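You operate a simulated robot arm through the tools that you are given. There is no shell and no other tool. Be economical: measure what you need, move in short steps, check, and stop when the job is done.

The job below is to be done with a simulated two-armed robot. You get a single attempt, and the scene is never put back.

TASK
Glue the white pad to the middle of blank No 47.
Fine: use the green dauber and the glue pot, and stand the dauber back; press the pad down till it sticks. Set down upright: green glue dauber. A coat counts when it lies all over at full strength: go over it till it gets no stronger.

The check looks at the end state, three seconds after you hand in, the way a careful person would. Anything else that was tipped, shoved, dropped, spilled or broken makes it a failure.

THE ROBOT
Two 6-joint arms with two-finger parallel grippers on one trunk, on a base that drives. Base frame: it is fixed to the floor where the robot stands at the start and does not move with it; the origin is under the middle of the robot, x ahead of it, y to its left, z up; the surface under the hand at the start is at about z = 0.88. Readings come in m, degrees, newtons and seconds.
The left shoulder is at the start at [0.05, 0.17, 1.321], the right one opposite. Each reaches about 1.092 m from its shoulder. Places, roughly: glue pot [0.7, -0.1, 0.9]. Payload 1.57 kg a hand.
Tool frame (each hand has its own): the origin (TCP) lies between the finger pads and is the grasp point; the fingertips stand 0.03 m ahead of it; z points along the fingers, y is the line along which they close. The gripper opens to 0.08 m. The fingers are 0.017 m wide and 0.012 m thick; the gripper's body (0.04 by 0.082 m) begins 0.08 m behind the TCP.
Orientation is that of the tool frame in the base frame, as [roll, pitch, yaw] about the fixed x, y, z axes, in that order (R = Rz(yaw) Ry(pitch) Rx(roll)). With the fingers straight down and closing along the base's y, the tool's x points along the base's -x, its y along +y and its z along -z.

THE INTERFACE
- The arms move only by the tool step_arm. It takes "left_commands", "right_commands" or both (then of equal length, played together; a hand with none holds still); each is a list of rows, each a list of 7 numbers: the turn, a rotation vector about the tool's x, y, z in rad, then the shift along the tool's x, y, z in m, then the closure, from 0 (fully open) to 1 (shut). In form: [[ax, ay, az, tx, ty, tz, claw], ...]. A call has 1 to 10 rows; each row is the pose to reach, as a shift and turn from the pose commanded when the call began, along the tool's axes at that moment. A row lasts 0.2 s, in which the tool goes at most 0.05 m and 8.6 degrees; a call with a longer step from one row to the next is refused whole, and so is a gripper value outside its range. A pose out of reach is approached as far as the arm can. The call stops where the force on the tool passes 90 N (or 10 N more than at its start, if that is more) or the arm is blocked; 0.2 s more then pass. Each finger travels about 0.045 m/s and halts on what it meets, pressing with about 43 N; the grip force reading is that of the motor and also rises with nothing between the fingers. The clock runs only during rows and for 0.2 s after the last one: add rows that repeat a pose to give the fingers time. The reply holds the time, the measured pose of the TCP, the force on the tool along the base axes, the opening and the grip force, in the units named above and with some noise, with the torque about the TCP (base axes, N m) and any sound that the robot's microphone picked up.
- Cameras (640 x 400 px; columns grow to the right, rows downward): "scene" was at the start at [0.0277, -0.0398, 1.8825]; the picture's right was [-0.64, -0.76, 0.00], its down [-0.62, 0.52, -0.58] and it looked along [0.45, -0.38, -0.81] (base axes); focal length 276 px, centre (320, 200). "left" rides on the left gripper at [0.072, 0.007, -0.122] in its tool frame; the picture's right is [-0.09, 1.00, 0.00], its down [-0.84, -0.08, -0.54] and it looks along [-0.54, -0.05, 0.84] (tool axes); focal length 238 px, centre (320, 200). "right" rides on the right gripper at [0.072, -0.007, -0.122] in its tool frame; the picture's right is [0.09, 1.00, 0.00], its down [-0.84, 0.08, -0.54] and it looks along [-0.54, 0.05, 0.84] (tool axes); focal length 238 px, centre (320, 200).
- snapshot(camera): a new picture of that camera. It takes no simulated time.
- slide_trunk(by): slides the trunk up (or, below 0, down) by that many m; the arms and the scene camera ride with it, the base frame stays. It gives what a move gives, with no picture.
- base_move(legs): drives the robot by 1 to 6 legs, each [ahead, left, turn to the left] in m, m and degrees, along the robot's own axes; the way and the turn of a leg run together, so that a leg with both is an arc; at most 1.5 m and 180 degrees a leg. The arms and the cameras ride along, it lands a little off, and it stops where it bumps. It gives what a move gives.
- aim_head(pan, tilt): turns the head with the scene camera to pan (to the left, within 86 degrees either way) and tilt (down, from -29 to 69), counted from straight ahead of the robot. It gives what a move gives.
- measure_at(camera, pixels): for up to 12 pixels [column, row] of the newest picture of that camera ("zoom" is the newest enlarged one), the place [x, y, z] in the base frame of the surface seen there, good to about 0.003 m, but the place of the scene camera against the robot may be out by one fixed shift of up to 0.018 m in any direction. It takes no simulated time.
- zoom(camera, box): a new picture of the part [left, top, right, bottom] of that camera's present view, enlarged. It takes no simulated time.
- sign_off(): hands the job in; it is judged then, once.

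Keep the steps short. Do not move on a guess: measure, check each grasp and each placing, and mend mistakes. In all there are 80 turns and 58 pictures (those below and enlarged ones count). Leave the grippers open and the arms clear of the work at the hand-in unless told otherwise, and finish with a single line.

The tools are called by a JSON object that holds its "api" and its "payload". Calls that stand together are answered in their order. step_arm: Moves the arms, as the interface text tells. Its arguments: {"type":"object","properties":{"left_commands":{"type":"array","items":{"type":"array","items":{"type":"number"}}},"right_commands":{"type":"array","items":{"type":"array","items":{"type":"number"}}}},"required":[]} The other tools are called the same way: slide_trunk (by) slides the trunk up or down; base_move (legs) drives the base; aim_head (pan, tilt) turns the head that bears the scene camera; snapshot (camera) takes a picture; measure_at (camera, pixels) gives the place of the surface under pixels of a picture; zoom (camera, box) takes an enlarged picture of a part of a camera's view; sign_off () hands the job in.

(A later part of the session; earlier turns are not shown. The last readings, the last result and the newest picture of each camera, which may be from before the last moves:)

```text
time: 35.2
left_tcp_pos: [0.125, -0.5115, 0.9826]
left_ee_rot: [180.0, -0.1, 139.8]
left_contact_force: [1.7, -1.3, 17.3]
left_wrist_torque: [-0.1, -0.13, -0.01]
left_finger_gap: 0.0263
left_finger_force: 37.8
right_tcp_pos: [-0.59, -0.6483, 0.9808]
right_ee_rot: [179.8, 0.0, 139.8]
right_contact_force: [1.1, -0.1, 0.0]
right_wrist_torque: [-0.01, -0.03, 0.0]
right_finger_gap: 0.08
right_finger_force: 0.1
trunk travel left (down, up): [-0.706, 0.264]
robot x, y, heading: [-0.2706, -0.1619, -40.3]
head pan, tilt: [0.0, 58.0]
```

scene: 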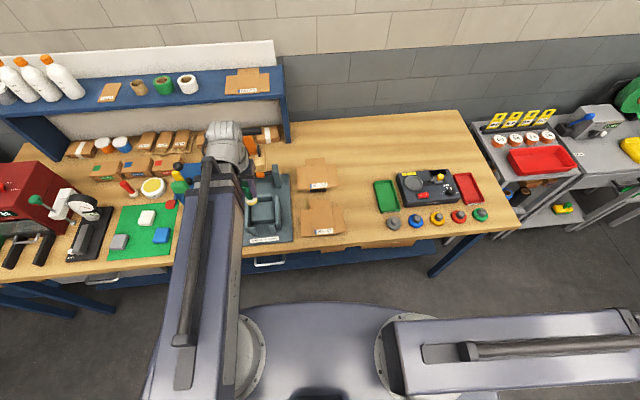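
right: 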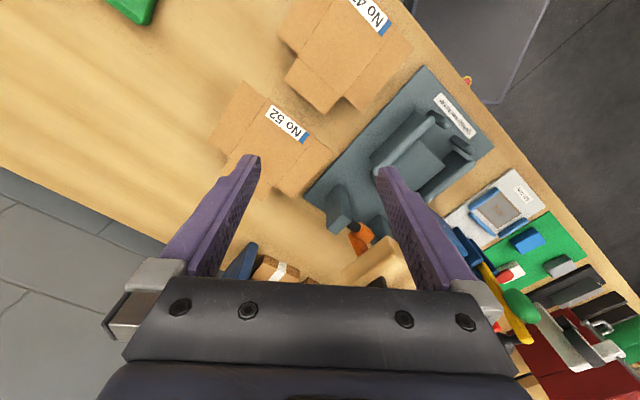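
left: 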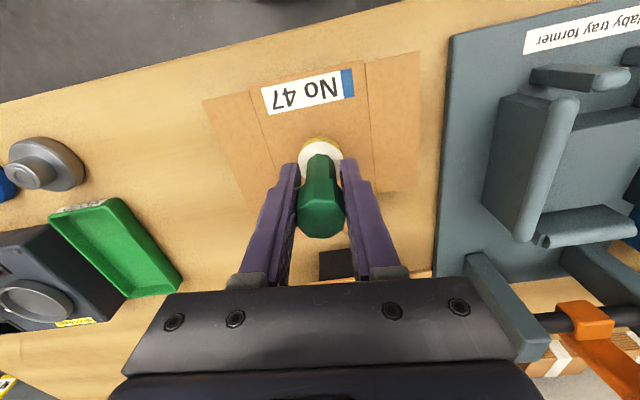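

Contact at 17 N. I lift 0.05 m and draw the hand 0.07 m toward me to look at the mark.

{"api": "slide_trunk", "payload": {"by": 0.05}}

{"api": "step_arm", "payload": {"left_commands": [[0, 0, 0, 0.035, 0, 0, 1], [0, 0, 0, 0.07, 0, 0, 1], [0, 0, 0, 0.07, 0, 0, 1]]}}

{"api": "zoom", "payload": {"camera": "left", "box": [200, 60, 460, 280]}}

```text
time: 36.1
left_tcp_pos: [0.1258, -0.5109, 1.0307]
left_ee_rot: [-180.0, -0.1, 139.6]
left_contact_force: [0.1, -0.2, 0.7]
left_wrist_torque: [0.02, -0.01, 0.0]
left_finger_gap: 0.0263
left_finger_force: 37.1
right_tcp_pos: [-0.5889, -0.6498, 1.0301]
right_ee_rot: [179.9, 0.0, 139.7]
right_contact_force: [-0.2, -0.6, 0.7]
right_wrist_torque: [0.03, -0.02, 0.0]
right_finger_gap: 0.0802
right_finger_force: 0.0
trunk travel left (down, up): [-0.756, 0.214]
robot x, y, heading: [-0.2701, -0.1646, -40.1]
head pan, tilt: [0.0, 58.0]
```

```text
time: 36.9
left_tcp_pos: [0.0729, -0.4677, 1.0309]
left_ee_rot: [-180.0, -0.1, 139.7]
left_contact_force: [-0.4, -0.4, -1.1]
left_wrist_torque: [0.0, -0.04, -0.02]
left_finger_gap: 0.0267
left_finger_force: 37.8
right_tcp_pos: [-0.5895, -0.6491, 1.0301]
right_ee_rot: [179.9, 0.1, 139.7]
right_contact_force: [0.0, 0.3, 0.8]
right_wrist_torque: [-0.02, 0.0, 0.02]
right_finger_gap: 0.0799
right_finger_force: 0.0
trunk travel left (down, up): [-0.756, 0.214]
robot x, y, heading: [-0.2707, -0.1613, -40.4]
head pan, tilt: [0.0, 58.0]
```

```text
1.82 times, centred on (330, 170) of left
```

zoom: 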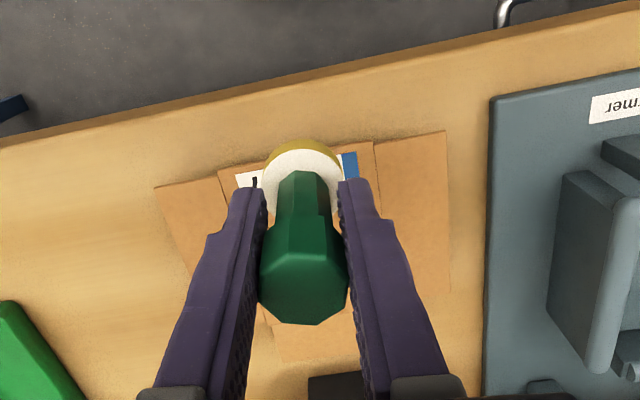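

The fingers hide the mark; I look with the scene camera.

{"api": "zoom", "payload": {"camera": "scene", "box": [240, 140, 400, 240]}}

```text
4.00 times, centred on (320, 190) of scene
```

zoom: 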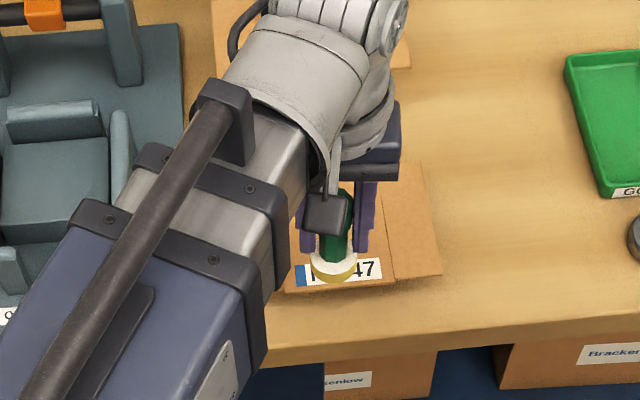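

The boom hides it. I shift the hand 0.11 m right (over bare table) so the left camera sees the blank beside the fingers.

{"api": "step_arm", "payload": {"left_commands": [[0, 0, 0, 0, -0.04, 0, 1], [0, 0, 0, 0, -0.08, 0, 1], [0, 0, 0, 0, -0.12, 0, 1], [0, 0, 0, 0, -0.12, 0, 1]]}}

{"api": "zoom", "payload": {"camera": "left", "box": [300, 60, 600, 280]}}

```text
time: 37.9
left_tcp_pos: [-0.0051, -0.5565, 1.0309]
left_ee_rot: [180.0, -0.1, 139.7]
left_contact_force: [0.2, -0.4, -1.4]
left_wrist_torque: [-0.03, 0.01, -0.06]
left_finger_gap: 0.0264
left_finger_force: 36.9
right_tcp_pos: [-0.5894, -0.6494, 1.0308]
right_ee_rot: [179.8, 0.0, 139.7]
right_contact_force: [0.4, -1.1, -0.3]
right_wrist_torque: [-0.03, 0.0, 0.01]
right_finger_gap: 0.0802
right_finger_force: 0.1
trunk travel left (down, up): [-0.756, 0.214]
robot x, y, heading: [-0.27, -0.1613, -40.1]
head pan, tilt: [0.0, 58.0]
```

```text
1.82 times, centred on (450, 170) of left
```

zoom: 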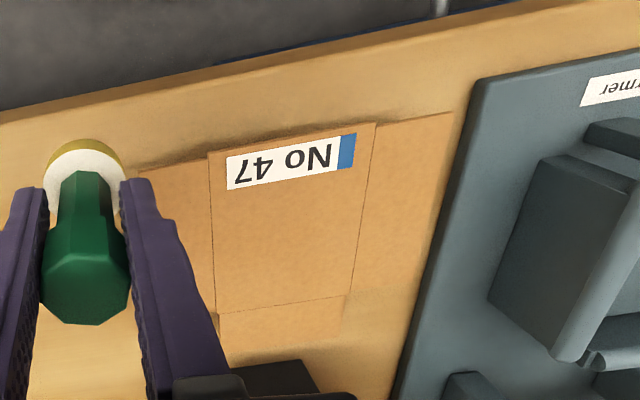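

No mark is obvious. I zoom closer on the panel centre to look for a faint one.

{"api": "zoom", "payload": {"camera": "left", "box": [390, 120, 480, 220]}}

{"api": "measure_at", "payload": {"camera": "left", "pixels": [[420, 185], [440, 185], [430, 200], [430, 180], [351, 145], [345, 128]]}}

```text
4.00 times, centred on (435, 170) of left
```

zoom: 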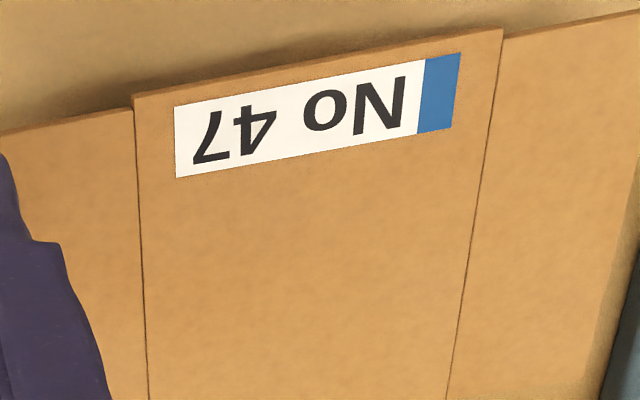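

```text
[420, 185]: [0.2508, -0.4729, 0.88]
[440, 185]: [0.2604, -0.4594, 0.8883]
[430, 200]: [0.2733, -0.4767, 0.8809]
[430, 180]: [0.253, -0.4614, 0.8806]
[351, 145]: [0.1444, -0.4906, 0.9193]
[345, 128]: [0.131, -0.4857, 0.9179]
```

No coat at all from one touch, so it likely needs rubbing or dwelling. I go back over the centre, touch lightly, and check the force.

{"api": "step_arm", "payload": {"left_commands": [[0, 0, 0, -0.02, 0.04, 0, 1], [0, 0, 0, -0.045, 0.08, 0, 1], [0, 0, 0, -0.072, 0.119, 0, 1], [0, 0, 0, -0.072, 0.119, 0, 1]]}}

{"api": "slide_trunk", "payload": {"by": -0.0495}}

{"api": "step_arm", "payload": {"left_commands": [[0, 0, 0, 0, 0, 0, 1], [0, 0, 0, 0, 0, 0, 1], [0, 0, 0, 0, 0, 0, 1], [0, 0, 0, 0, 0, 0, 1], [0, 0, 0, 0, 0, 0, 1]]}}

```text
time: 38.9
left_tcp_pos: [0.1266, -0.5148, 1.0316]
left_ee_rot: [179.9, -0.1, 139.7]
left_contact_force: [0.0, -0.3, 0.0]
left_wrist_torque: [0.03, -0.02, 0.0]
left_finger_gap: 0.0266
left_finger_force: 37.3
right_tcp_pos: [-0.5905, -0.6488, 1.0321]
right_ee_rot: [179.8, 0.0, 139.7]
right_contact_force: [0.0, -0.9, 2.0]
right_wrist_torque: [-0.02, 0.0, 0.0]
right_finger_gap: 0.0802
right_finger_force: 0.1
trunk travel left (down, up): [-0.756, 0.214]
robot x, y, heading: [-0.2702, -0.1603, -40.1]
head pan, tilt: [0.0, 58.0]
```

```text
time: 39.8
left_tcp_pos: [0.1275, -0.5142, 0.9815]
left_ee_rot: [-180.0, -0.2, 139.7]
left_contact_force: [-1.0, 0.7, 7.6]
left_wrist_torque: [0.04, 0.07, -0.02]
left_finger_gap: 0.0264
left_finger_force: 37.3
right_tcp_pos: [-0.5898, -0.649, 0.9826]
right_ee_rot: [179.9, 0.0, 139.7]
right_contact_force: [0.0, 0.0, -0.1]
right_wrist_torque: [0.01, 0.03, 0.0]
right_finger_gap: 0.0798
right_finger_force: 0.1
trunk travel left (down, up): [-0.706, 0.264]
robot x, y, heading: [-0.2722, -0.1683, -40.4]
head pan, tilt: [0.0, 58.0]
```

```text
time: 41.0
left_tcp_pos: [0.1275, -0.5138, 0.9812]
left_ee_rot: [180.0, -0.1, 139.7]
left_contact_force: [-1.7, 0.1, 3.3]
left_wrist_torque: [0.02, 0.06, 0.0]
left_finger_gap: 0.0261
left_finger_force: 36.9
right_tcp_pos: [-0.591, -0.6488, 0.9807]
right_ee_rot: [179.9, -0.1, 139.8]
right_contact_force: [-0.2, 0.0, 0.1]
right_wrist_torque: [-0.02, -0.04, -0.01]
right_finger_gap: 0.0801
right_finger_force: 0.1
trunk travel left (down, up): [-0.706, 0.264]
robot x, y, heading: [-0.269, -0.1606, -40.2]
head pan, tilt: [0.0, 58.0]
```

Contact is light (3–7 N). I make a gentle stroke ±15 mm along the panel's length, then lift and move right to look.

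{"api": "step_arm", "payload": {"left_commands": [[0, 0, 0, -0.008, 0.001, 0, 1], [0, 0, 0, -0.015, 0.0015, 0, 1], [0, 0, 0, -0.008, 0.001, 0, 1], [0, 0, 0, 0, 0, 0, 1], [0, 0, 0, 0.008, -0.001, 0, 1], [0, 0, 0, 0.015, -0.0015, 0, 1], [0, 0, 0, 0.008, -0.001, 0, 1], [0, 0, 0, 0, 0, 0, 1]]}}

{"api": "slide_trunk", "payload": {"by": 0.05}}

{"api": "step_arm", "payload": {"left_commands": [[0, 0, 0, 0.02, -0.04, 0, 1], [0, 0, 0, 0.045, -0.08, 0, 1], [0, 0, 0, 0.072, -0.119, 0, 1], [0, 0, 0, 0.072, -0.119, 0, 1]]}}

{"api": "zoom", "payload": {"camera": "left", "box": [370, 110, 510, 250]}}

```text
time: 42.8
left_tcp_pos: [0.1272, -0.5151, 0.9813]
left_ee_rot: [-180.0, 0.0, 139.7]
left_contact_force: [-2.0, -0.1, 3.9]
left_wrist_torque: [0.02, 0.12, 0.0]
left_finger_gap: 0.0262
left_finger_force: 36.4
right_tcp_pos: [-0.5896, -0.6496, 0.9811]
right_ee_rot: [179.9, 0.0, 139.7]
right_contact_force: [0.2, -1.3, 0.1]
right_wrist_torque: [0.01, 0.05, -0.03]
right_finger_gap: 0.0799
right_finger_force: 0.1
trunk travel left (down, up): [-0.706, 0.264]
robot x, y, heading: [-0.2704, -0.1612, -40.3]
head pan, tilt: [0.0, 58.0]
```

```text
time: 43.8
left_tcp_pos: [0.1279, -0.5159, 1.0312]
left_ee_rot: [-180.0, -0.1, 139.7]
left_contact_force: [-0.2, 0.3, -0.7]
left_wrist_torque: [0.01, -0.03, 0.03]
left_finger_gap: 0.0264
left_finger_force: 37.5
right_tcp_pos: [-0.5899, -0.6474, 1.0318]
right_ee_rot: [179.9, 0.0, 139.7]
right_contact_force: [0.2, -0.3, 0.1]
right_wrist_torque: [-0.02, 0.02, -0.01]
right_finger_gap: 0.0802
right_finger_force: 0.0
trunk travel left (down, up): [-0.756, 0.214]
robot x, y, heading: [-0.2709, -0.1615, -40.4]
head pan, tilt: [0.0, 58.0]
```

```text
time: 44.8
left_tcp_pos: [-0.0024, -0.5589, 1.0314]
left_ee_rot: [-179.9, -0.1, 139.7]
left_contact_force: [0.0, -0.5, -0.7]
left_wrist_torque: [0.03, 0.01, 0.01]
left_finger_gap: 0.0262
left_finger_force: 37.4
right_tcp_pos: [-0.5883, -0.6485, 1.0324]
right_ee_rot: [179.9, 0.0, 139.8]
right_contact_force: [0.0, -0.1, 0.7]
right_wrist_torque: [0.02, 0.0, 0.01]
right_finger_gap: 0.0798
right_finger_force: 0.1
trunk travel left (down, up): [-0.756, 0.214]
robot x, y, heading: [-0.2706, -0.1633, -40.3]
head pan, tilt: [0.0, 58.0]
```

```text
2.86 times, centred on (440, 180) of left
```

zoom: 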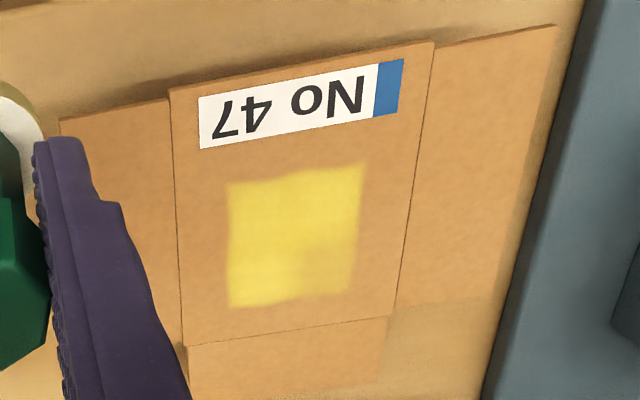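

Rubbing works: a yellow patch has formed, a bit weak at its back-left corner and edges. I return and go over the whole area, edges included.

{"api": "step_arm", "payload": {"left_commands": [[0, 0, 0, -0.02, 0.04, 0, 1], [0, 0, 0, -0.045, 0.08, 0, 1], [0, 0, 0, -0.072, 0.119, 0, 1], [0, 0, 0, -0.072, 0.119, 0, 1]]}}

{"api": "slide_trunk", "payload": {"by": -0.0498}}

{"api": "step_arm", "payload": {"left_commands": [[0, 0, 0, -0.0069, 0.0108, 0, 1], [0, 0, 0, 0.0012, 0.0109, 0, 1], [0, 0, 0, 0.0111, 0.0099, 0, 1], [0, 0, 0, 0.0189, 0.0081, 0, 1], [0, 0, 0, 0.0179, -0.0019, 0, 1], [0, 0, 0, 0.0168, -0.0118, 0, 1], [0, 0, 0, 0.0048, -0.0116, 0, 1], [0, 0, 0, -0.0071, -0.0103, 0, 1], [0, 0, 0, -0.017, -0.0083, 0, 1], [0, 0, 0, -0.0159, 0.0017, 0, 1]]}}

{"api": "step_arm", "payload": {"left_commands": [[0, 0, 0, 0.0011, 0.0099, 0, 1], [0, 0, 0, 0.0111, 0.0099, 0, 1], [0, 0, 0, 0.023, 0.0086, 0, 1], [0, 0, 0, 0.0329, 0.0066, 0, 1], [0, 0, 0, 0.0318, -0.0034, 0, 1], [0, 0, 0, 0.0209, -0.0022, 0, 1], [0, 0, 0, 0.0099, -0.0011, 0, 1], [0, 0, 0, -0.0005, -0.005, 0, 1], [0, 0, 0, 0.0154, -0.0066, 0, 1], [0, 0, 0, 0.0159, -0.0017, 0, 1]]}}

{"api": "slide_trunk", "payload": {"by": 0.05}}

{"api": "step_arm", "payload": {"left_commands": [[0, 0, 0, 0.02, -0.04, 0, 1], [0, 0, 0, 0.045, -0.08, 0, 1], [0, 0, 0, 0.072, -0.119, 0, 1], [0, 0, 0, 0.072, -0.119, 0, 1]]}}

{"api": "zoom", "payload": {"camera": "left", "box": [370, 110, 510, 250]}}

```text
time: 45.8
left_tcp_pos: [0.1288, -0.5145, 1.0318]
left_ee_rot: [179.9, -0.1, 139.8]
left_contact_force: [-0.4, -1.3, 0.7]
left_wrist_torque: [0.04, -0.01, 0.0]
left_finger_gap: 0.0263
left_finger_force: 37.8
right_tcp_pos: [-0.5914, -0.6503, 1.0302]
right_ee_rot: [180.0, 0.1, 139.7]
right_contact_force: [0.0, -0.2, -0.3]
right_wrist_torque: [0.01, -0.02, -0.02]
right_finger_gap: 0.0803
right_finger_force: 0.0
trunk travel left (down, up): [-0.756, 0.214]
robot x, y, heading: [-0.2722, -0.1613, -40.2]
head pan, tilt: [0.0, 58.0]
```

```text
time: 46.7
left_tcp_pos: [0.1298, -0.5136, 0.9813]
left_ee_rot: [-180.0, -0.2, 139.7]
left_contact_force: [-1.7, 1.0, 3.8]
left_wrist_torque: [0.08, 0.07, 0.0]
left_finger_gap: 0.0265
left_finger_force: 37.2
right_tcp_pos: [-0.5897, -0.6489, 0.9821]
right_ee_rot: [179.9, -0.1, 139.8]
right_contact_force: [-0.1, 0.1, 0.3]
right_wrist_torque: [0.03, -0.02, 0.0]
right_finger_gap: 0.0802
right_finger_force: 0.2
trunk travel left (down, up): [-0.707, 0.263]
robot x, y, heading: [-0.272, -0.1643, -40.5]
head pan, tilt: [0.0, 58.0]
```

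```text
time: 48.9
left_tcp_pos: [0.1414, -0.5229, 0.9809]
left_ee_rot: [180.0, -0.2, 139.8]
left_contact_force: [-0.4, 0.4, 0.8]
left_wrist_torque: [0.01, 0.01, 0.0]
left_finger_gap: 0.0264
left_finger_force: 37.3
right_tcp_pos: [-0.5899, -0.6487, 0.9813]
right_ee_rot: [179.9, 0.0, 139.7]
right_contact_force: [-0.7, 0.0, 0.2]
right_wrist_torque: [0.0, 0.03, 0.0]
right_finger_gap: 0.0803
right_finger_force: 0.0
trunk travel left (down, up): [-0.707, 0.263]
robot x, y, heading: [-0.2707, -0.165, -40.2]
head pan, tilt: [0.0, 58.0]
```

```text
time: 51.1
left_tcp_pos: [0.1289, -0.5154, 0.9819]
left_ee_rot: [179.9, -0.2, 139.7]
left_contact_force: [-0.2, -1.0, 0.7]
left_wrist_torque: [0.0, 0.04, 0.01]
left_finger_gap: 0.0262
left_finger_force: 37.6
right_tcp_pos: [-0.5908, -0.6485, 0.9817]
right_ee_rot: [179.8, 0.0, 139.8]
right_contact_force: [0.0, -0.6, 0.1]
right_wrist_torque: [-0.03, 0.01, -0.02]
right_finger_gap: 0.0802
right_finger_force: 0.2
trunk travel left (down, up): [-0.707, 0.263]
robot x, y, heading: [-0.2709, -0.161, -40.4]
head pan, tilt: [0.0, 58.0]
```

```text
time: 52.0
left_tcp_pos: [0.129, -0.5141, 1.0315]
left_ee_rot: [180.0, -0.1, 139.7]
left_contact_force: [-0.2, 0.7, -0.3]
left_wrist_torque: [0.0, -0.03, 0.01]
left_finger_gap: 0.0263
left_finger_force: 37.5
right_tcp_pos: [-0.59, -0.6491, 1.031]
right_ee_rot: [179.9, -0.1, 139.7]
right_contact_force: [-0.3, -0.2, 0.1]
right_wrist_torque: [0.01, -0.03, -0.04]
right_finger_gap: 0.0797
right_finger_force: 0.0
trunk travel left (down, up): [-0.757, 0.213]
robot x, y, heading: [-0.2702, -0.1638, -40.3]
head pan, tilt: [0.0, 58.0]
```

```text
time: 53.0
left_tcp_pos: [-0.0028, -0.5607, 1.0312]
left_ee_rot: [-180.0, -0.2, 139.7]
left_contact_force: [0.5, 0.0, -0.7]
left_wrist_torque: [0.02, -0.01, 0.0]
left_finger_gap: 0.0263
left_finger_force: 37.6
right_tcp_pos: [-0.5895, -0.6479, 1.0328]
right_ee_rot: [179.9, -0.1, 139.7]
right_contact_force: [0.0, -1.0, 0.3]
right_wrist_torque: [-0.01, 0.01, 0.04]
right_finger_gap: 0.08
right_finger_force: 0.1
trunk travel left (down, up): [-0.757, 0.213]
robot x, y, heading: [-0.2704, -0.1629, -40.5]
head pan, tilt: [0.0, 58.0]
```

```text
2.86 times, centred on (440, 180) of left
```

zoom: 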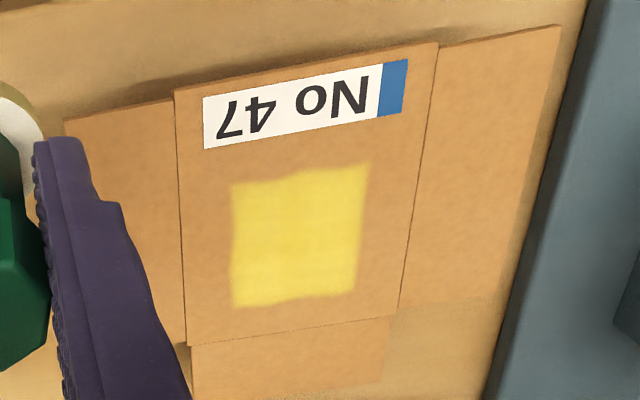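

Now even all over. I measure the patch, then make one more, slightly firmer pass to see whether it gets any stronger.

{"api": "measure_at", "payload": {"camera": "zoom", "pixels": [[234, 188], [365, 168], [355, 290], [235, 303], [297, 235], [176, 92], [437, 45], [400, 305], [190, 343]]}}

{"api": "step_arm", "payload": {"left_commands": [[0, 0, 0, -0.02, 0.04, 0, 1], [0, 0, 0, -0.045, 0.08, 0, 1], [0, 0, 0, -0.072, 0.119, 0, 1], [0, 0, 0, -0.072, 0.119, 0, 1]]}}

{"api": "slide_trunk", "payload": {"by": -0.0505}}

{"api": "step_arm", "payload": {"left_commands": [[0, 0, 0, -0.0069, 0.0108, 0, 1], [0, 0, 0, 0.0012, 0.0109, 0, 1], [0, 0, 0, 0.0111, 0.0099, 0, 1], [0, 0, 0, 0.0189, 0.0081, 0, 1], [0, 0, 0, 0.0179, -0.0019, 0, 1], [0, 0, 0, 0.0168, -0.0118, 0, 1], [0, 0, 0, 0.0048, -0.0116, 0, 1], [0, 0, 0, -0.0071, -0.0103, 0, 1], [0, 0, 0, -0.017, -0.0083, 0, 1], [0, 0, 0, -0.0159, 0.0017, 0, 1]]}}

{"api": "step_arm", "payload": {"left_commands": [[0, 0, 0, 0.0011, 0.0099, 0, 1], [0, 0, 0, 0.0111, 0.0099, 0, 1], [0, 0, 0, 0.023, 0.0086, 0, 1], [0, 0, 0, 0.0329, 0.0066, 0, 1], [0, 0, 0, 0.0318, -0.0034, 0, 1], [0, 0, 0, 0.0209, -0.0022, 0, 1], [0, 0, 0, 0.0099, -0.0011, 0, 1], [0, 0, 0, -0.0005, -0.005, 0, 1], [0, 0, 0, 0.0154, -0.0066, 0, 1], [0, 0, 0, 0.0159, -0.0017, 0, 1]]}}

{"api": "slide_trunk", "payload": {"by": 0.0505}}

{"api": "step_arm", "payload": {"left_commands": [[0, 0, 0, 0.02, -0.04, 0, 1], [0, 0, 0, 0.045, -0.08, 0, 1], [0, 0, 0, 0.072, -0.119, 0, 1], [0, 0, 0, 0.072, -0.119, 0, 1]]}}

{"api": "zoom", "payload": {"camera": "left", "box": [370, 110, 510, 250]}}

```text
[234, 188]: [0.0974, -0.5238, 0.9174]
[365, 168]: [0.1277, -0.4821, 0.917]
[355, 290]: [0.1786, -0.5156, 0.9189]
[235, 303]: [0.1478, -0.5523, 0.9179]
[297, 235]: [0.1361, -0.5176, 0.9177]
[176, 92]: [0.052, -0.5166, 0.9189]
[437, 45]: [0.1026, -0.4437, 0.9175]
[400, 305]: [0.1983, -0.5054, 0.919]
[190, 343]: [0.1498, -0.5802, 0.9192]
```

```text
time: 54.0
left_tcp_pos: [0.1285, -0.5141, 1.0317]
left_ee_rot: [-179.9, -0.1, 139.7]
left_contact_force: [0.4, -1.0, 0.5]
left_wrist_torque: [0.02, 0.0, -0.02]
left_finger_gap: 0.0263
left_finger_force: 37.0
right_tcp_pos: [-0.5904, -0.6494, 1.0314]
right_ee_rot: [179.8, 0.0, 139.8]
right_contact_force: [-0.5, 0.3, -1.0]
right_wrist_torque: [0.01, -0.02, 0.01]
right_finger_gap: 0.0802
right_finger_force: 0.1
trunk travel left (down, up): [-0.757, 0.213]
robot x, y, heading: [-0.2685, -0.1626, -40.6]
head pan, tilt: [0.0, 58.0]
```

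```text
time: 54.9
left_tcp_pos: [0.1292, -0.5145, 0.9811]
left_ee_rot: [-180.0, -0.2, 139.8]
left_contact_force: [-1.6, 2.4, 5.9]
left_wrist_torque: [0.06, 0.1, -0.03]
left_finger_gap: 0.0261
left_finger_force: 37.5
right_tcp_pos: [-0.5901, -0.6491, 0.9817]
right_ee_rot: [180.0, -0.1, 139.8]
right_contact_force: [-0.2, 0.5, -0.1]
right_wrist_torque: [-0.02, 0.01, -0.01]
right_finger_gap: 0.08
right_finger_force: 0.1
trunk travel left (down, up): [-0.706, 0.264]
robot x, y, heading: [-0.2675, -0.1626, -40.5]
head pan, tilt: [0.0, 58.0]
```

```text
time: 57.1
left_tcp_pos: [0.1417, -0.5239, 0.9817]
left_ee_rot: [179.9, -0.1, 139.7]
left_contact_force: [-0.4, -1.4, 3.7]
left_wrist_torque: [-0.01, 0.06, 0.01]
left_finger_gap: 0.0264
left_finger_force: 37.2
right_tcp_pos: [-0.5889, -0.6483, 0.9807]
right_ee_rot: [180.0, 0.0, 139.7]
right_contact_force: [0.5, -0.3, 0.2]
right_wrist_torque: [0.01, -0.02, -0.01]
right_finger_gap: 0.0802
right_finger_force: 0.0
trunk travel left (down, up): [-0.706, 0.264]
robot x, y, heading: [-0.2719, -0.1648, -40.6]
head pan, tilt: [0.0, 58.0]
```

```text
time: 59.3
left_tcp_pos: [0.127, -0.5147, 0.9819]
left_ee_rot: [180.0, -0.1, 139.7]
left_contact_force: [0.6, -1.1, 2.1]
left_wrist_torque: [-0.02, 0.07, 0.01]
left_finger_gap: 0.0263
left_finger_force: 37.4
right_tcp_pos: [-0.5909, -0.6493, 0.9814]
right_ee_rot: [179.8, 0.0, 139.6]
right_contact_force: [-0.1, 0.4, 0.8]
right_wrist_torque: [-0.02, -0.01, -0.01]
right_finger_gap: 0.0798
right_finger_force: 0.0
trunk travel left (down, up): [-0.706, 0.264]
robot x, y, heading: [-0.2706, -0.1658, -40.2]
head pan, tilt: [0.0, 58.0]
```

```text
time: 60.2
left_tcp_pos: [0.1288, -0.5149, 1.0298]
left_ee_rot: [180.0, -0.2, 139.8]
left_contact_force: [-0.1, 0.5, -0.1]
left_wrist_torque: [0.01, 0.01, 0.01]
left_finger_gap: 0.0263
left_finger_force: 36.9
right_tcp_pos: [-0.5906, -0.6485, 1.0316]
right_ee_rot: [179.9, 0.1, 139.7]
right_contact_force: [0.1, -0.2, -0.4]
right_wrist_torque: [-0.01, 0.01, -0.01]
right_finger_gap: 0.08
right_finger_force: 0.0
trunk travel left (down, up): [-0.757, 0.213]
robot x, y, heading: [-0.2721, -0.1634, -40.5]
head pan, tilt: [0.0, 58.0]
```

```text
time: 61.2
left_tcp_pos: [-0.0041, -0.5582, 1.0322]
left_ee_rot: [-179.9, -0.2, 139.7]
left_contact_force: [0.7, 0.1, -0.4]
left_wrist_torque: [0.01, 0.02, -0.02]
left_finger_gap: 0.0264
left_finger_force: 37.6
right_tcp_pos: [-0.5888, -0.6478, 1.0313]
right_ee_rot: [-179.9, 0.0, 139.7]
right_contact_force: [0.1, 0.1, -0.7]
right_wrist_torque: [0.01, 0.04, 0.02]
right_finger_gap: 0.0798
right_finger_force: 0.0
trunk travel left (down, up): [-0.757, 0.213]
robot x, y, heading: [-0.2723, -0.1652, -40.3]
head pan, tilt: [0.0, 58.0]
```

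```text
2.86 times, centred on (440, 180) of left
```

zoom: 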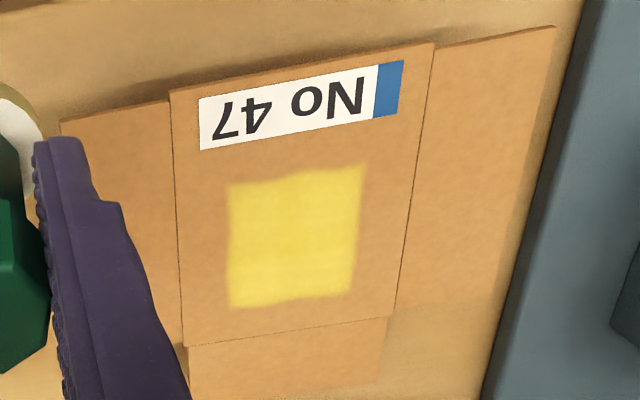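

No stronger than before: the coat is full. Its rectangle is centred at about [0.138,-0.518], ~0.06 × 0.05, which just suits the pad. Now the dauber goes back: raise, swing in front, drive 0.45 m left.

{"api": "slide_trunk", "payload": {"by": 0.178}}

{"api": "step_arm", "payload": {"left_commands": [[0, 0, 0, -0.01, 0.04, 0, 1], [0, 0, 0, -0.02, 0.08, 0, 1], [0, 0, 0, -0.02, 0.12, 0, 1], [0, 0, 0, -0.02, 0.16, 0, 1], [0, 0, 0, -0.02, 0.2, 0, 1], [0, 0, 0, -0.02, 0.24, 0, 1], [0, 0, 0, -0.02, 0.28, 0, 1], [0, 0, 0, -0.02, 0.32, 0, 1], [0, 0, 0, -0.02, 0.34, 0, 1], [0, 0, 0, -0.02, 0.34, 0, 1]]}}

{"api": "base_move", "payload": {"legs": [[0, 0.45, 0]]}}

```text
time: 63.2
left_tcp_pos: [-0.0026, -0.5582, 1.2094]
left_ee_rot: [180.0, -0.1, 139.6]
left_contact_force: [0.2, 0.9, -0.3]
left_wrist_torque: [0.01, -0.01, -0.02]
left_finger_gap: 0.0263
left_finger_force: 37.4
right_tcp_pos: [-0.591, -0.6495, 1.2092]
right_ee_rot: [179.9, 0.0, 139.7]
right_contact_force: [0.4, -0.1, 0.0]
right_wrist_torque: [-0.02, -0.01, -0.03]
right_finger_gap: 0.0798
right_finger_force: 0.1
trunk travel left (down, up): [-0.935, 0.035]
robot x, y, heading: [-0.2721, -0.167, -40.2]
head pan, tilt: [0.0, 58.0]
```

```text
time: 65.4
left_tcp_pos: [0.2334, -0.3108, 1.2088]
left_ee_rot: [-179.9, 0.0, 139.7]
left_contact_force: [0.4, -0.1, -0.1]
left_wrist_torque: [-0.02, 0.02, -0.01]
left_finger_gap: 0.0262
left_finger_force: 37.2
right_tcp_pos: [-0.5902, -0.6492, 1.2089]
right_ee_rot: [179.9, 0.0, 139.7]
right_contact_force: [0.3, -0.3, 0.2]
right_wrist_torque: [0.01, 0.01, 0.0]
right_finger_gap: 0.0801
right_finger_force: 0.1
trunk travel left (down, up): [-0.935, 0.035]
robot x, y, heading: [-0.267, -0.1602, -40.5]
head pan, tilt: [0.0, 58.0]
```

```text
time: 68.1
left_tcp_pos: [0.5243, 0.0311, 1.2103]
left_ee_rot: [-179.9, -0.1, 139.7]
left_contact_force: [-0.2, 0.3, -1.5]
left_wrist_torque: [0.04, 0.03, 0.01]
left_finger_gap: 0.0263
left_finger_force: 37.5
right_tcp_pos: [-0.2983, -0.3036, 1.2099]
right_ee_rot: [179.9, -0.1, 139.6]
right_contact_force: [0.8, -0.1, 0.1]
right_wrist_torque: [0.0, 0.0, 0.01]
right_finger_gap: 0.0799
right_finger_force: 0.1
trunk travel left (down, up): [-0.935, 0.035]
robot x, y, heading: [0.0219, 0.1815, -40.5]
head pan, tilt: [0.0, 58.0]
```

I extend the hand back to the dauber's old place [0.664,-0.1325] and check by picture before lowering.

{"api": "step_arm", "payload": {"left_commands": [[0, 0, 0, -0.045, 0, 0, 1], [0, 0, 0, -0.09, 0, 0, 1], [0, 0, 0, -0.135, -0.01, 0, 1], [0, 0, 0, -0.18, -0.025, 0, 1], [0, 0, 0, -0.2124, -0.0344, 0, 1], [0, 0, 0, -0.2124, -0.0344, 0, 1]]}}

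{"api": "slide_trunk", "payload": {"by": -0.2}}

{"api": "snapshot", "payload": {"camera": "left"}}

```text
time: 69.5
left_tcp_pos: [0.6629, -0.1334, 1.2099]
left_ee_rot: [-180.0, -0.1, 139.6]
left_contact_force: [0.8, 0.6, -1.7]
left_wrist_torque: [0.03, 0.0, -0.02]
left_finger_gap: 0.026
left_finger_force: 37.2
right_tcp_pos: [-0.2988, -0.3052, 1.21]
right_ee_rot: [179.9, 0.0, 139.6]
right_contact_force: [-1.2, -0.8, 1.2]
right_wrist_torque: [0.01, -0.01, -0.02]
right_finger_gap: 0.0799
right_finger_force: 0.0
trunk travel left (down, up): [-0.935, 0.035]
robot x, y, heading: [0.0254, 0.1814, -40.4]
head pan, tilt: [0.0, 58.0]
```

```text
time: 71.7
left_tcp_pos: [0.6642, -0.1341, 1.0084]
left_ee_rot: [180.0, 0.0, 139.6]
left_contact_force: [-0.3, 0.7, 0.0]
left_wrist_torque: [0.04, -0.01, -0.01]
left_finger_gap: 0.0262
left_finger_force: 37.5
right_tcp_pos: [-0.3003, -0.304, 1.0104]
right_ee_rot: [179.9, 0.0, 139.6]
right_contact_force: [0.2, -0.3, 0.3]
right_wrist_torque: [-0.02, 0.0, 0.01]
right_finger_gap: 0.0801
right_finger_force: 0.0
trunk travel left (down, up): [-0.735, 0.235]
robot x, y, heading: [0.0238, 0.1811, -40.6]
head pan, tilt: [0.0, 58.0]
```

```text
21 pictures are left
```

left: 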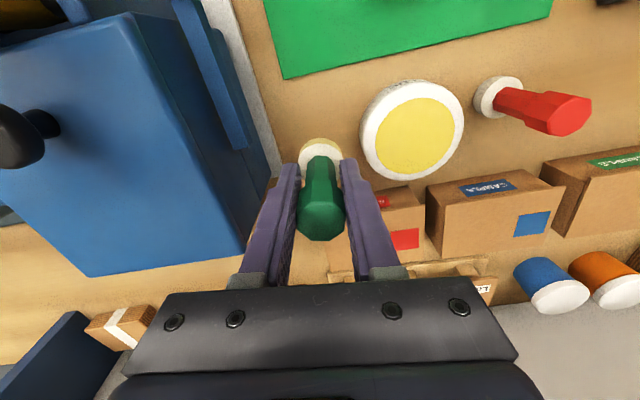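

In place above its spot. I lower to z≈0.946 and then in 1.5 mm steps until it touches.

{"api": "slide_trunk", "payload": {"by": -0.063}}

{"api": "slide_trunk", "payload": {"by": -0.0015}}

```text
time: 72.7
left_tcp_pos: [0.6637, -0.1333, 0.9472]
left_ee_rot: [-180.0, 0.0, 139.6]
left_contact_force: [0.5, 0.1, -2.2]
left_wrist_torque: [0.02, -0.01, 0.02]
left_finger_gap: 0.0262
left_finger_force: 37.5
right_tcp_pos: [-0.2989, -0.3059, 0.9459]
right_ee_rot: [179.9, 0.0, 139.7]
right_contact_force: [-0.3, 0.4, -0.8]
right_wrist_torque: [0.02, 0.01, 0.03]
right_finger_gap: 0.08
right_finger_force: 0.0
trunk travel left (down, up): [-0.672, 0.298]
robot x, y, heading: [0.0209, 0.1789, -40.5]
head pan, tilt: [0.0, 58.0]
```

```text
time: 73.2
left_tcp_pos: [0.6628, -0.135, 0.9452]
left_ee_rot: [-180.0, 0.0, 139.6]
left_contact_force: [0.6, -0.3, 0.1]
left_wrist_torque: [0.01, 0.0, 0.01]
left_finger_gap: 0.0265
left_finger_force: 37.2
right_tcp_pos: [-0.2986, -0.3046, 0.9439]
right_ee_rot: [179.9, 0.0, 139.7]
right_contact_force: [-0.6, 0.5, -0.6]
right_wrist_torque: [0.01, -0.04, 0.02]
right_finger_gap: 0.0798
right_finger_force: 0.0
trunk travel left (down, up): [-0.67, 0.3]
robot x, y, heading: [0.0203, 0.1769, -40.4]
head pan, tilt: [0.0, 58.0]
```

{"api": "slide_trunk", "payload": {"by": -0.0015}}

{"api": "slide_trunk", "payload": {"by": -0.001}}

```text
time: 73.7
left_tcp_pos: [0.6634, -0.1337, 0.9439]
left_ee_rot: [-180.0, -0.1, 139.6]
left_contact_force: [0.3, -0.5, -0.5]
left_wrist_torque: [0.02, 0.0, -0.01]
left_finger_gap: 0.0261
left_finger_force: 37.6
right_tcp_pos: [-0.2979, -0.304, 0.9435]
right_ee_rot: [179.9, 0.0, 139.6]
right_contact_force: [-0.5, 0.0, -0.4]
right_wrist_torque: [0.04, 0.03, 0.01]
right_finger_gap: 0.0801
right_finger_force: 0.0
trunk travel left (down, up): [-0.669, 0.301]
robot x, y, heading: [0.0209, 0.1786, -40.5]
head pan, tilt: [0.0, 58.0]
```

```text
time: 74.2
left_tcp_pos: [0.6633, -0.1346, 0.943]
left_ee_rot: [179.9, -0.1, 139.6]
left_contact_force: [2.0, -2.3, 13.7]
left_wrist_torque: [-0.04, -0.09, 0.0]
left_finger_gap: 0.0265
left_finger_force: 37.4
right_tcp_pos: [-0.3003, -0.3045, 0.9428]
right_ee_rot: [179.9, 0.1, 139.6]
right_contact_force: [0.2, 0.2, -0.4]
right_wrist_torque: [0.02, -0.01, 0.02]
right_finger_gap: 0.0799
right_finger_force: 0.0
trunk travel left (down, up): [-0.668, 0.302]
robot x, y, heading: [0.0191, 0.1775, -40.4]
head pan, tilt: [0.0, 58.0]
```

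It stands on the table (14 N). I open to 0.05 and raise the trunk slowly, then check.

{"api": "step_arm", "payload": {"left_commands": [[0, 0, 0, 0, 0, 0, 0.6], [0, 0, 0, 0, 0, 0, 0.38], [0, 0, 0, 0, 0, 0, 0.38], [0, 0, 0, 0, 0, 0, 0.38]]}}

{"api": "slide_trunk", "payload": {"by": 0.1}}

{"api": "snapshot", "payload": {"camera": "left"}}

```text
time: 75.2
left_tcp_pos: [0.6632, -0.1334, 0.9415]
left_ee_rot: [-179.9, -0.2, 139.6]
left_contact_force: [0.1, -0.6, 0.3]
left_wrist_torque: [-0.03, 0.0, 0.0]
left_finger_gap: 0.0495
left_finger_force: 0.1
right_tcp_pos: [-0.2993, -0.3034, 0.9423]
right_ee_rot: [-180.0, 0.0, 139.6]
right_contact_force: [-1.6, 0.3, 0.5]
right_wrist_torque: [0.0, 0.02, -0.01]
right_finger_gap: 0.0799
right_finger_force: 0.0
trunk travel left (down, up): [-0.668, 0.302]
robot x, y, heading: [0.0193, 0.1789, -40.3]
head pan, tilt: [0.0, 58.0]
```

```text
time: 76.6
left_tcp_pos: [0.6647, -0.1335, 1.043]
left_ee_rot: [180.0, -0.1, 139.6]
left_contact_force: [0.3, -0.2, 0.8]
left_wrist_torque: [0.03, 0.01, -0.01]
left_finger_gap: 0.0498
left_finger_force: 0.1
right_tcp_pos: [-0.2986, -0.3044, 1.0421]
right_ee_rot: [179.9, 0.0, 139.6]
right_contact_force: [0.1, 0.4, -0.3]
right_wrist_torque: [0.01, 0.04, 0.01]
right_finger_gap: 0.08
right_finger_force: 0.1
trunk travel left (down, up): [-0.768, 0.202]
robot x, y, heading: [0.0224, 0.1814, -40.3]
head pan, tilt: [0.0, 58.0]
```

```text
20 pictures are left
```

left: 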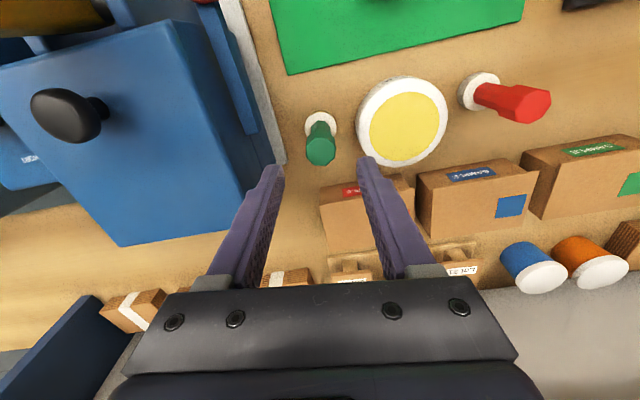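

The dauber stands upright. Next the pad, near [0.60,0.01]: I move left then back over it and look.

{"api": "step_arm", "payload": {"left_commands": [[0, 0, 0, 0, 0.03, 0, 0.2], [0, 0, 0, 0.02, 0.06, 0, 0], [0, 0, 0, 0.06, 0.0677, 0, 0], [0, 0, 0, 0.1, 0.0677, 0, 0], [0, 0, 0, 0.1413, 0.0677, 0, 0], [0, 0, 0, 0.1413, 0.0677, 0, 0]]}}

{"api": "snapshot", "payload": {"camera": "left"}}

```text
time: 78.0
left_tcp_pos: [0.6005, 0.0083, 1.0431]
left_ee_rot: [180.0, -0.2, 139.6]
left_contact_force: [1.1, 0.1, -0.4]
left_wrist_torque: [0.04, 0.03, 0.01]
left_finger_gap: 0.0802
left_finger_force: 0.1
right_tcp_pos: [-0.2997, -0.3052, 1.0423]
right_ee_rot: [180.0, 0.0, 139.6]
right_contact_force: [0.0, -1.2, 0.0]
right_wrist_torque: [-0.03, 0.03, -0.01]
right_finger_gap: 0.0801
right_finger_force: 0.1
trunk travel left (down, up): [-0.768, 0.202]
robot x, y, heading: [0.0216, 0.1799, -40.4]
head pan, tilt: [0.0, 58.0]
```

```text
19 pictures are left
```

left: 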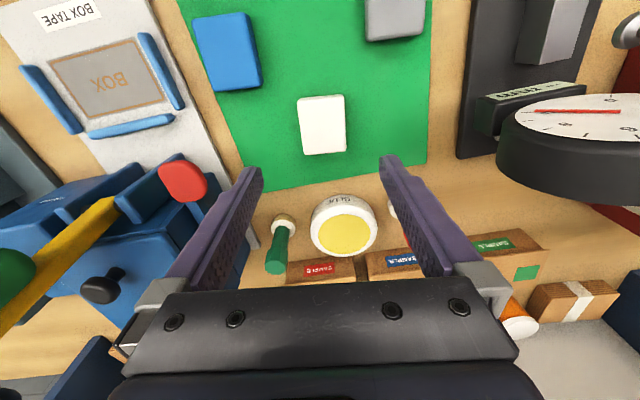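

{"api": "measure_at", "payload": {"camera": "left", "pixels": [[300, 101], [342, 97], [345, 149], [306, 153], [322, 125], [280, 150], [322, 97], [325, 150], [302, 127], [344, 122]]}}

{"api": "zoom", "payload": {"camera": "left", "box": [270, 80, 370, 170]}}

```text
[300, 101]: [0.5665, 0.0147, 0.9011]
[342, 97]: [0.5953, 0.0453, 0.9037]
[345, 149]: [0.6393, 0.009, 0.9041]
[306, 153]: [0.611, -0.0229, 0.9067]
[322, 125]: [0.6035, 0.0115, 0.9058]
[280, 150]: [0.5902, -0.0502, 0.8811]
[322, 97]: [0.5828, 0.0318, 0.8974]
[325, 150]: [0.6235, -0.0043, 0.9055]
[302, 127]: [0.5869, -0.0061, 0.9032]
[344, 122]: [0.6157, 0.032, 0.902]
```

```text
4.44 times, centred on (320, 125) of left
```

zoom: 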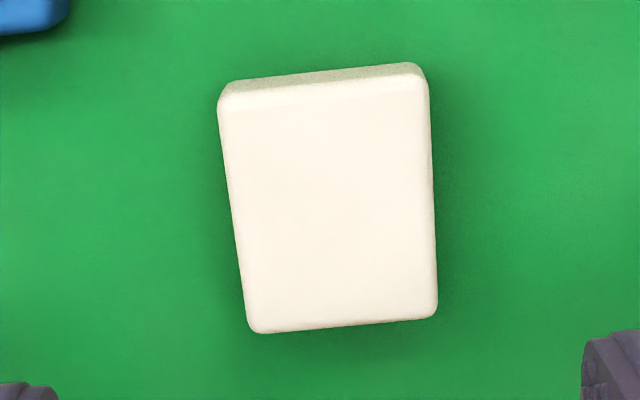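

The pad is centred at [0.603,0.0115], 0.042 × 0.057, square to the hand, top 0.905. I centre on it and lower to z 0.918 (tips 5 mm above the mat), then close.

{"api": "step_arm", "payload": {"left_commands": [[0, 0, 0, 0, 0.004, 0, 0], [0, 0, 0, 0, 0.004, 0, 0]]}}

{"api": "slide_trunk", "payload": {"by": -0.125}}

{"api": "step_arm", "payload": {"left_commands": [[0, 0, 0, 0, 0, 0, 0.3], [0, 0, 0, 0, 0, 0, 0.6], [0, 0, 0, 0, 0, 0, 1], [0, 0, 0, 0, 0, 0, 1], [0, 0, 0, 0, 0, 0, 1], [0, 0, 0, 0, 0, 0, 1]]}}

{"api": "snapshot", "payload": {"camera": "left"}}

```text
time: 78.6
left_tcp_pos: [0.6036, 0.0113, 1.0424]
left_ee_rot: [-180.0, 0.0, 139.5]
left_contact_force: [0.8, 0.4, 0.4]
left_wrist_torque: [-0.01, 0.0, -0.01]
left_finger_gap: 0.0803
left_finger_force: 0.0
right_tcp_pos: [-0.2993, -0.3048, 1.0414]
right_ee_rot: [179.9, 0.0, 139.6]
right_contact_force: [0.2, -1.3, 0.6]
right_wrist_torque: [0.01, 0.01, 0.0]
right_finger_gap: 0.0802
right_finger_force: 0.1
trunk travel left (down, up): [-0.768, 0.202]
robot x, y, heading: [0.0206, 0.1816, -40.4]
head pan, tilt: [0.0, 58.0]
```

```text
time: 80.1
left_tcp_pos: [0.6026, 0.0113, 0.9179]
left_ee_rot: [-180.0, -0.1, 139.6]
left_contact_force: [0.4, -0.9, -0.1]
left_wrist_torque: [-0.04, -0.01, -0.03]
left_finger_gap: 0.0801
left_finger_force: 0.0
right_tcp_pos: [-0.2986, -0.3051, 0.9174]
right_ee_rot: [179.9, 0.0, 139.6]
right_contact_force: [-1.1, -0.5, 0.7]
right_wrist_torque: [0.01, -0.01, -0.02]
right_finger_gap: 0.08
right_finger_force: 0.1
trunk travel left (down, up): [-0.643, 0.327]
robot x, y, heading: [0.0205, 0.1813, -40.4]
head pan, tilt: [0.0, 58.0]
```

```text
time: 81.5
left_tcp_pos: [0.6031, 0.0113, 0.9166]
left_ee_rot: [-179.9, -0.2, 139.7]
left_contact_force: [-0.1, -0.4, -0.4]
left_wrist_torque: [0.02, 0.02, -0.02]
left_finger_gap: 0.0477
left_finger_force: 43.2
right_tcp_pos: [-0.2993, -0.3042, 0.9178]
right_ee_rot: [179.8, -0.1, 139.7]
right_contact_force: [0.1, -0.2, 0.5]
right_wrist_torque: [0.0, 0.0, -0.02]
right_finger_gap: 0.0799
right_finger_force: 0.0
trunk travel left (down, up): [-0.643, 0.327]
robot x, y, heading: [0.0218, 0.1775, -40.4]
head pan, tilt: [0.0, 58.0]
```

```text
17 pictures are left
```

left: 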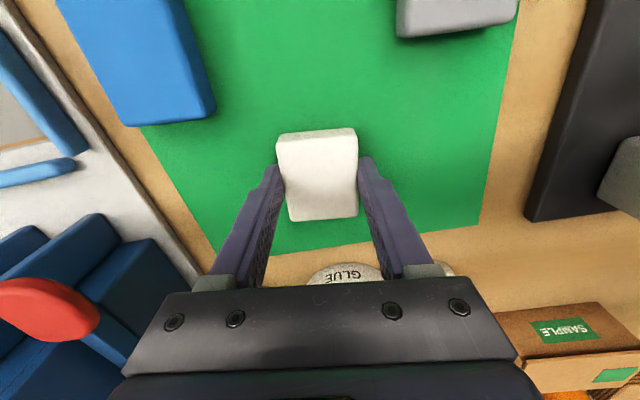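

Pad gripped (gap 0.048, 43 N). I lift to carrying height, draw back 0.06 m and drive 0.45 m right.

{"api": "slide_trunk", "payload": {"by": 0.293}}

{"api": "step_arm", "payload": {"left_commands": [[0, 0, 0, 0.03, -0.01, 0, 1], [0, 0, 0, 0.06, -0.03, 0, 1], [0, 0, 0, 0.06, -0.03, 0, 1]]}}

{"api": "base_move", "payload": {"legs": [[0, -0.45, 0]]}}

{"api": "zoom", "payload": {"camera": "left", "box": [100, 60, 420, 260]}}

```text
time: 84.5
left_tcp_pos: [0.6025, 0.012, 1.2113]
left_ee_rot: [-180.0, -0.1, 139.6]
left_contact_force: [-0.7, 0.7, 0.3]
left_wrist_torque: [0.01, -0.03, 0.02]
left_finger_gap: 0.0476
left_finger_force: 42.6
right_tcp_pos: [-0.2983, -0.3054, 1.2095]
right_ee_rot: [180.0, -0.1, 139.6]
right_contact_force: [1.3, 0.0, 0.2]
right_wrist_torque: [0.04, -0.01, 0.02]
right_finger_gap: 0.0802
right_finger_force: 0.0
trunk travel left (down, up): [-0.936, 0.034]
robot x, y, heading: [0.0229, 0.1808, -40.4]
head pan, tilt: [0.0, 58.0]
```

```text
time: 85.2
left_tcp_pos: [0.5378, 0.0255, 1.2101]
left_ee_rot: [180.0, -0.1, 139.6]
left_contact_force: [-0.6, 0.3, 0.2]
left_wrist_torque: [-0.02, 0.06, 0.01]
left_finger_gap: 0.0477
left_finger_force: 43.6
right_tcp_pos: [-0.2982, -0.3049, 1.2118]
right_ee_rot: [179.9, 0.0, 139.7]
right_contact_force: [-0.3, -0.4, 0.5]
right_wrist_torque: [-0.04, 0.02, -0.02]
right_finger_gap: 0.0797
right_finger_force: 0.1
trunk travel left (down, up): [-0.936, 0.034]
robot x, y, heading: [0.0228, 0.181, -40.5]
head pan, tilt: [0.0, 58.0]
```

```text
time: 88.0
left_tcp_pos: [0.2437, -0.3154, 1.2107]
left_ee_rot: [179.9, -0.2, 139.5]
left_contact_force: [-0.4, 0.7, -0.8]
left_wrist_torque: [0.01, 0.01, 0.01]
left_finger_gap: 0.0475
left_finger_force: 42.7
right_tcp_pos: [-0.5934, -0.6484, 1.2107]
right_ee_rot: [179.9, 0.0, 139.5]
right_contact_force: [0.2, -0.3, 0.1]
right_wrist_torque: [0.0, -0.01, 0.04]
right_finger_gap: 0.0801
right_finger_force: 0.1
trunk travel left (down, up): [-0.936, 0.034]
robot x, y, heading: [-0.2714, -0.1631, -40.6]
head pan, tilt: [0.0, 58.0]
```

```text
2.00 times, centred on (260, 160) of left
```

zoom: 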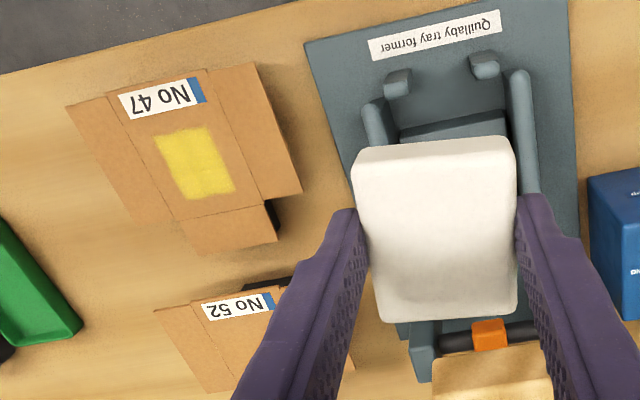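

I remeasure the glue patch and panel from here.

{"api": "measure_at", "payload": {"camera": "zoom", "pixels": [[155, 139], [206, 125], [235, 187], [187, 199], [195, 162], [107, 97], [205, 71], [264, 203], [186, 220]]}}

```text
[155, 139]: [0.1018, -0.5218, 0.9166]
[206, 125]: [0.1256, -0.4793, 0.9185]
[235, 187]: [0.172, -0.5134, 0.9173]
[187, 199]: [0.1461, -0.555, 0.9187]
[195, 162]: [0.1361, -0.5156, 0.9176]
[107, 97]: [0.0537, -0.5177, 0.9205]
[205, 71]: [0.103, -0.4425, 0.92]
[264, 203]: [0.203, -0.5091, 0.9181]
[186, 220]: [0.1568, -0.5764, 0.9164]
```

Patch centre ≈[0.1365,-0.5175], panel turned about 6° from the hand. I move over it, turning the hand 6° to match, and lower to ~1 cm above.

{"api": "step_arm", "payload": {"left_commands": [[0, 0, -0.02, -0.01, -0.04, 0, 1], [0, 0, -0.04, -0.02, -0.08, 0, 1], [0, 0, -0.06, -0.03, -0.12, 0, 1], [0, 0, -0.08, -0.04, -0.16, 0, 1], [0, 0, -0.1, -0.0497, -0.2, 0, 1], [0, 0, -0.105, -0.0497, -0.2233, 0, 1], [0, 0, -0.105, -0.0497, -0.2233, 0, 1]]}}

{"api": "slide_trunk", "payload": {"by": -0.245}}

{"api": "snapshot", "payload": {"camera": "left"}}

```text
time: 89.6
left_tcp_pos: [0.1376, -0.5191, 1.2093]
left_ee_rot: [179.9, -0.1, 145.6]
left_contact_force: [0.8, 0.1, -0.7]
left_wrist_torque: [0.02, 0.03, 0.01]
left_finger_gap: 0.048
left_finger_force: 42.8
right_tcp_pos: [-0.593, -0.6479, 1.211]
right_ee_rot: [179.9, 0.0, 139.4]
right_contact_force: [-0.1, 0.8, 0.1]
right_wrist_torque: [-0.01, 0.01, 0.01]
right_finger_gap: 0.08
right_finger_force: 0.1
trunk travel left (down, up): [-0.936, 0.034]
robot x, y, heading: [-0.2696, -0.1678, -40.4]
head pan, tilt: [0.0, 58.0]
```

```text
time: 92.1
left_tcp_pos: [0.1369, -0.5194, 0.9657]
left_ee_rot: [180.0, -0.1, 145.4]
left_contact_force: [-0.6, 0.0, -0.8]
left_wrist_torque: [0.0, 0.01, -0.04]
left_finger_gap: 0.0477
left_finger_force: 42.8
right_tcp_pos: [-0.5925, -0.6477, 0.9665]
right_ee_rot: [179.9, 0.0, 139.5]
right_contact_force: [0.0, 0.0, -0.5]
right_wrist_torque: [-0.03, 0.0, -0.02]
right_finger_gap: 0.0799
right_finger_force: 0.0
trunk travel left (down, up): [-0.691, 0.279]
robot x, y, heading: [-0.2732, -0.1645, -40.5]
head pan, tilt: [0.0, 58.0]
```

```text
15 pictures are left
```

left: 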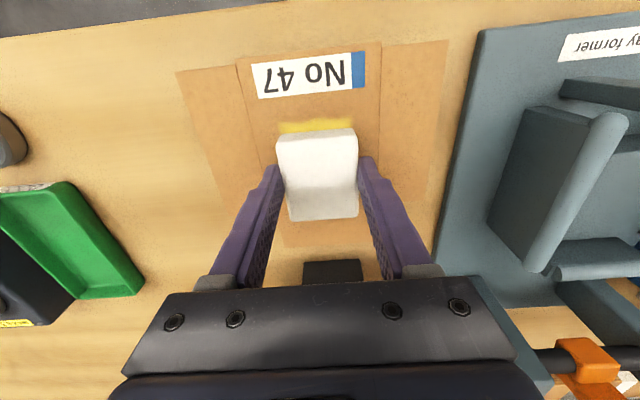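

Laterally centred (pad 277–358, glue 280–352). I lower 11 mm, then 1.5 mm steps till it presses.

{"api": "slide_trunk", "payload": {"by": -0.011}}

{"api": "slide_trunk", "payload": {"by": -0.0015}}

{"api": "snapshot", "payload": {"camera": "left"}}

```text
time: 92.7
left_tcp_pos: [0.1376, -0.5184, 0.9545]
left_ee_rot: [-180.0, -0.1, 145.5]
left_contact_force: [0.1, -1.1, -0.4]
left_wrist_torque: [-0.01, 0.0, 0.02]
left_finger_gap: 0.048
left_finger_force: 42.8
right_tcp_pos: [-0.592, -0.6469, 0.9541]
right_ee_rot: [179.9, 0.1, 139.4]
right_contact_force: [-0.4, -0.5, 0.3]
right_wrist_torque: [0.01, 0.01, 0.01]
right_finger_gap: 0.0803
right_finger_force: 0.1
trunk travel left (down, up): [-0.68, 0.29]
robot x, y, heading: [-0.272, -0.1611, -40.4]
head pan, tilt: [0.0, 58.0]
```

```text
time: 93.2
left_tcp_pos: [0.1372, -0.5198, 0.9537]
left_ee_rot: [179.9, -0.2, 145.5]
left_contact_force: [0.0, 0.5, 0.9]
left_wrist_torque: [0.0, 0.01, 0.0]
left_finger_gap: 0.0478
left_finger_force: 43.4
right_tcp_pos: [-0.5936, -0.6484, 0.9522]
right_ee_rot: [179.9, 0.0, 139.4]
right_contact_force: [-0.6, 0.0, 0.1]
right_wrist_torque: [0.01, 0.04, 0.0]
right_finger_gap: 0.0796
right_finger_force: 0.2
trunk travel left (down, up): [-0.678, 0.292]
robot x, y, heading: [-0.2712, -0.1589, -40.3]
head pan, tilt: [0.0, 58.0]
```

```text
14 pictures are left
```

left: 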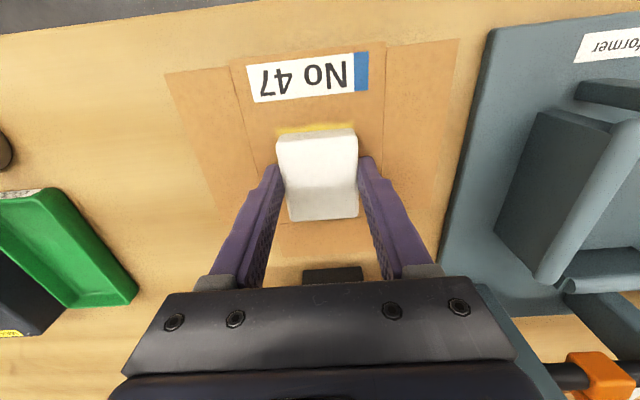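

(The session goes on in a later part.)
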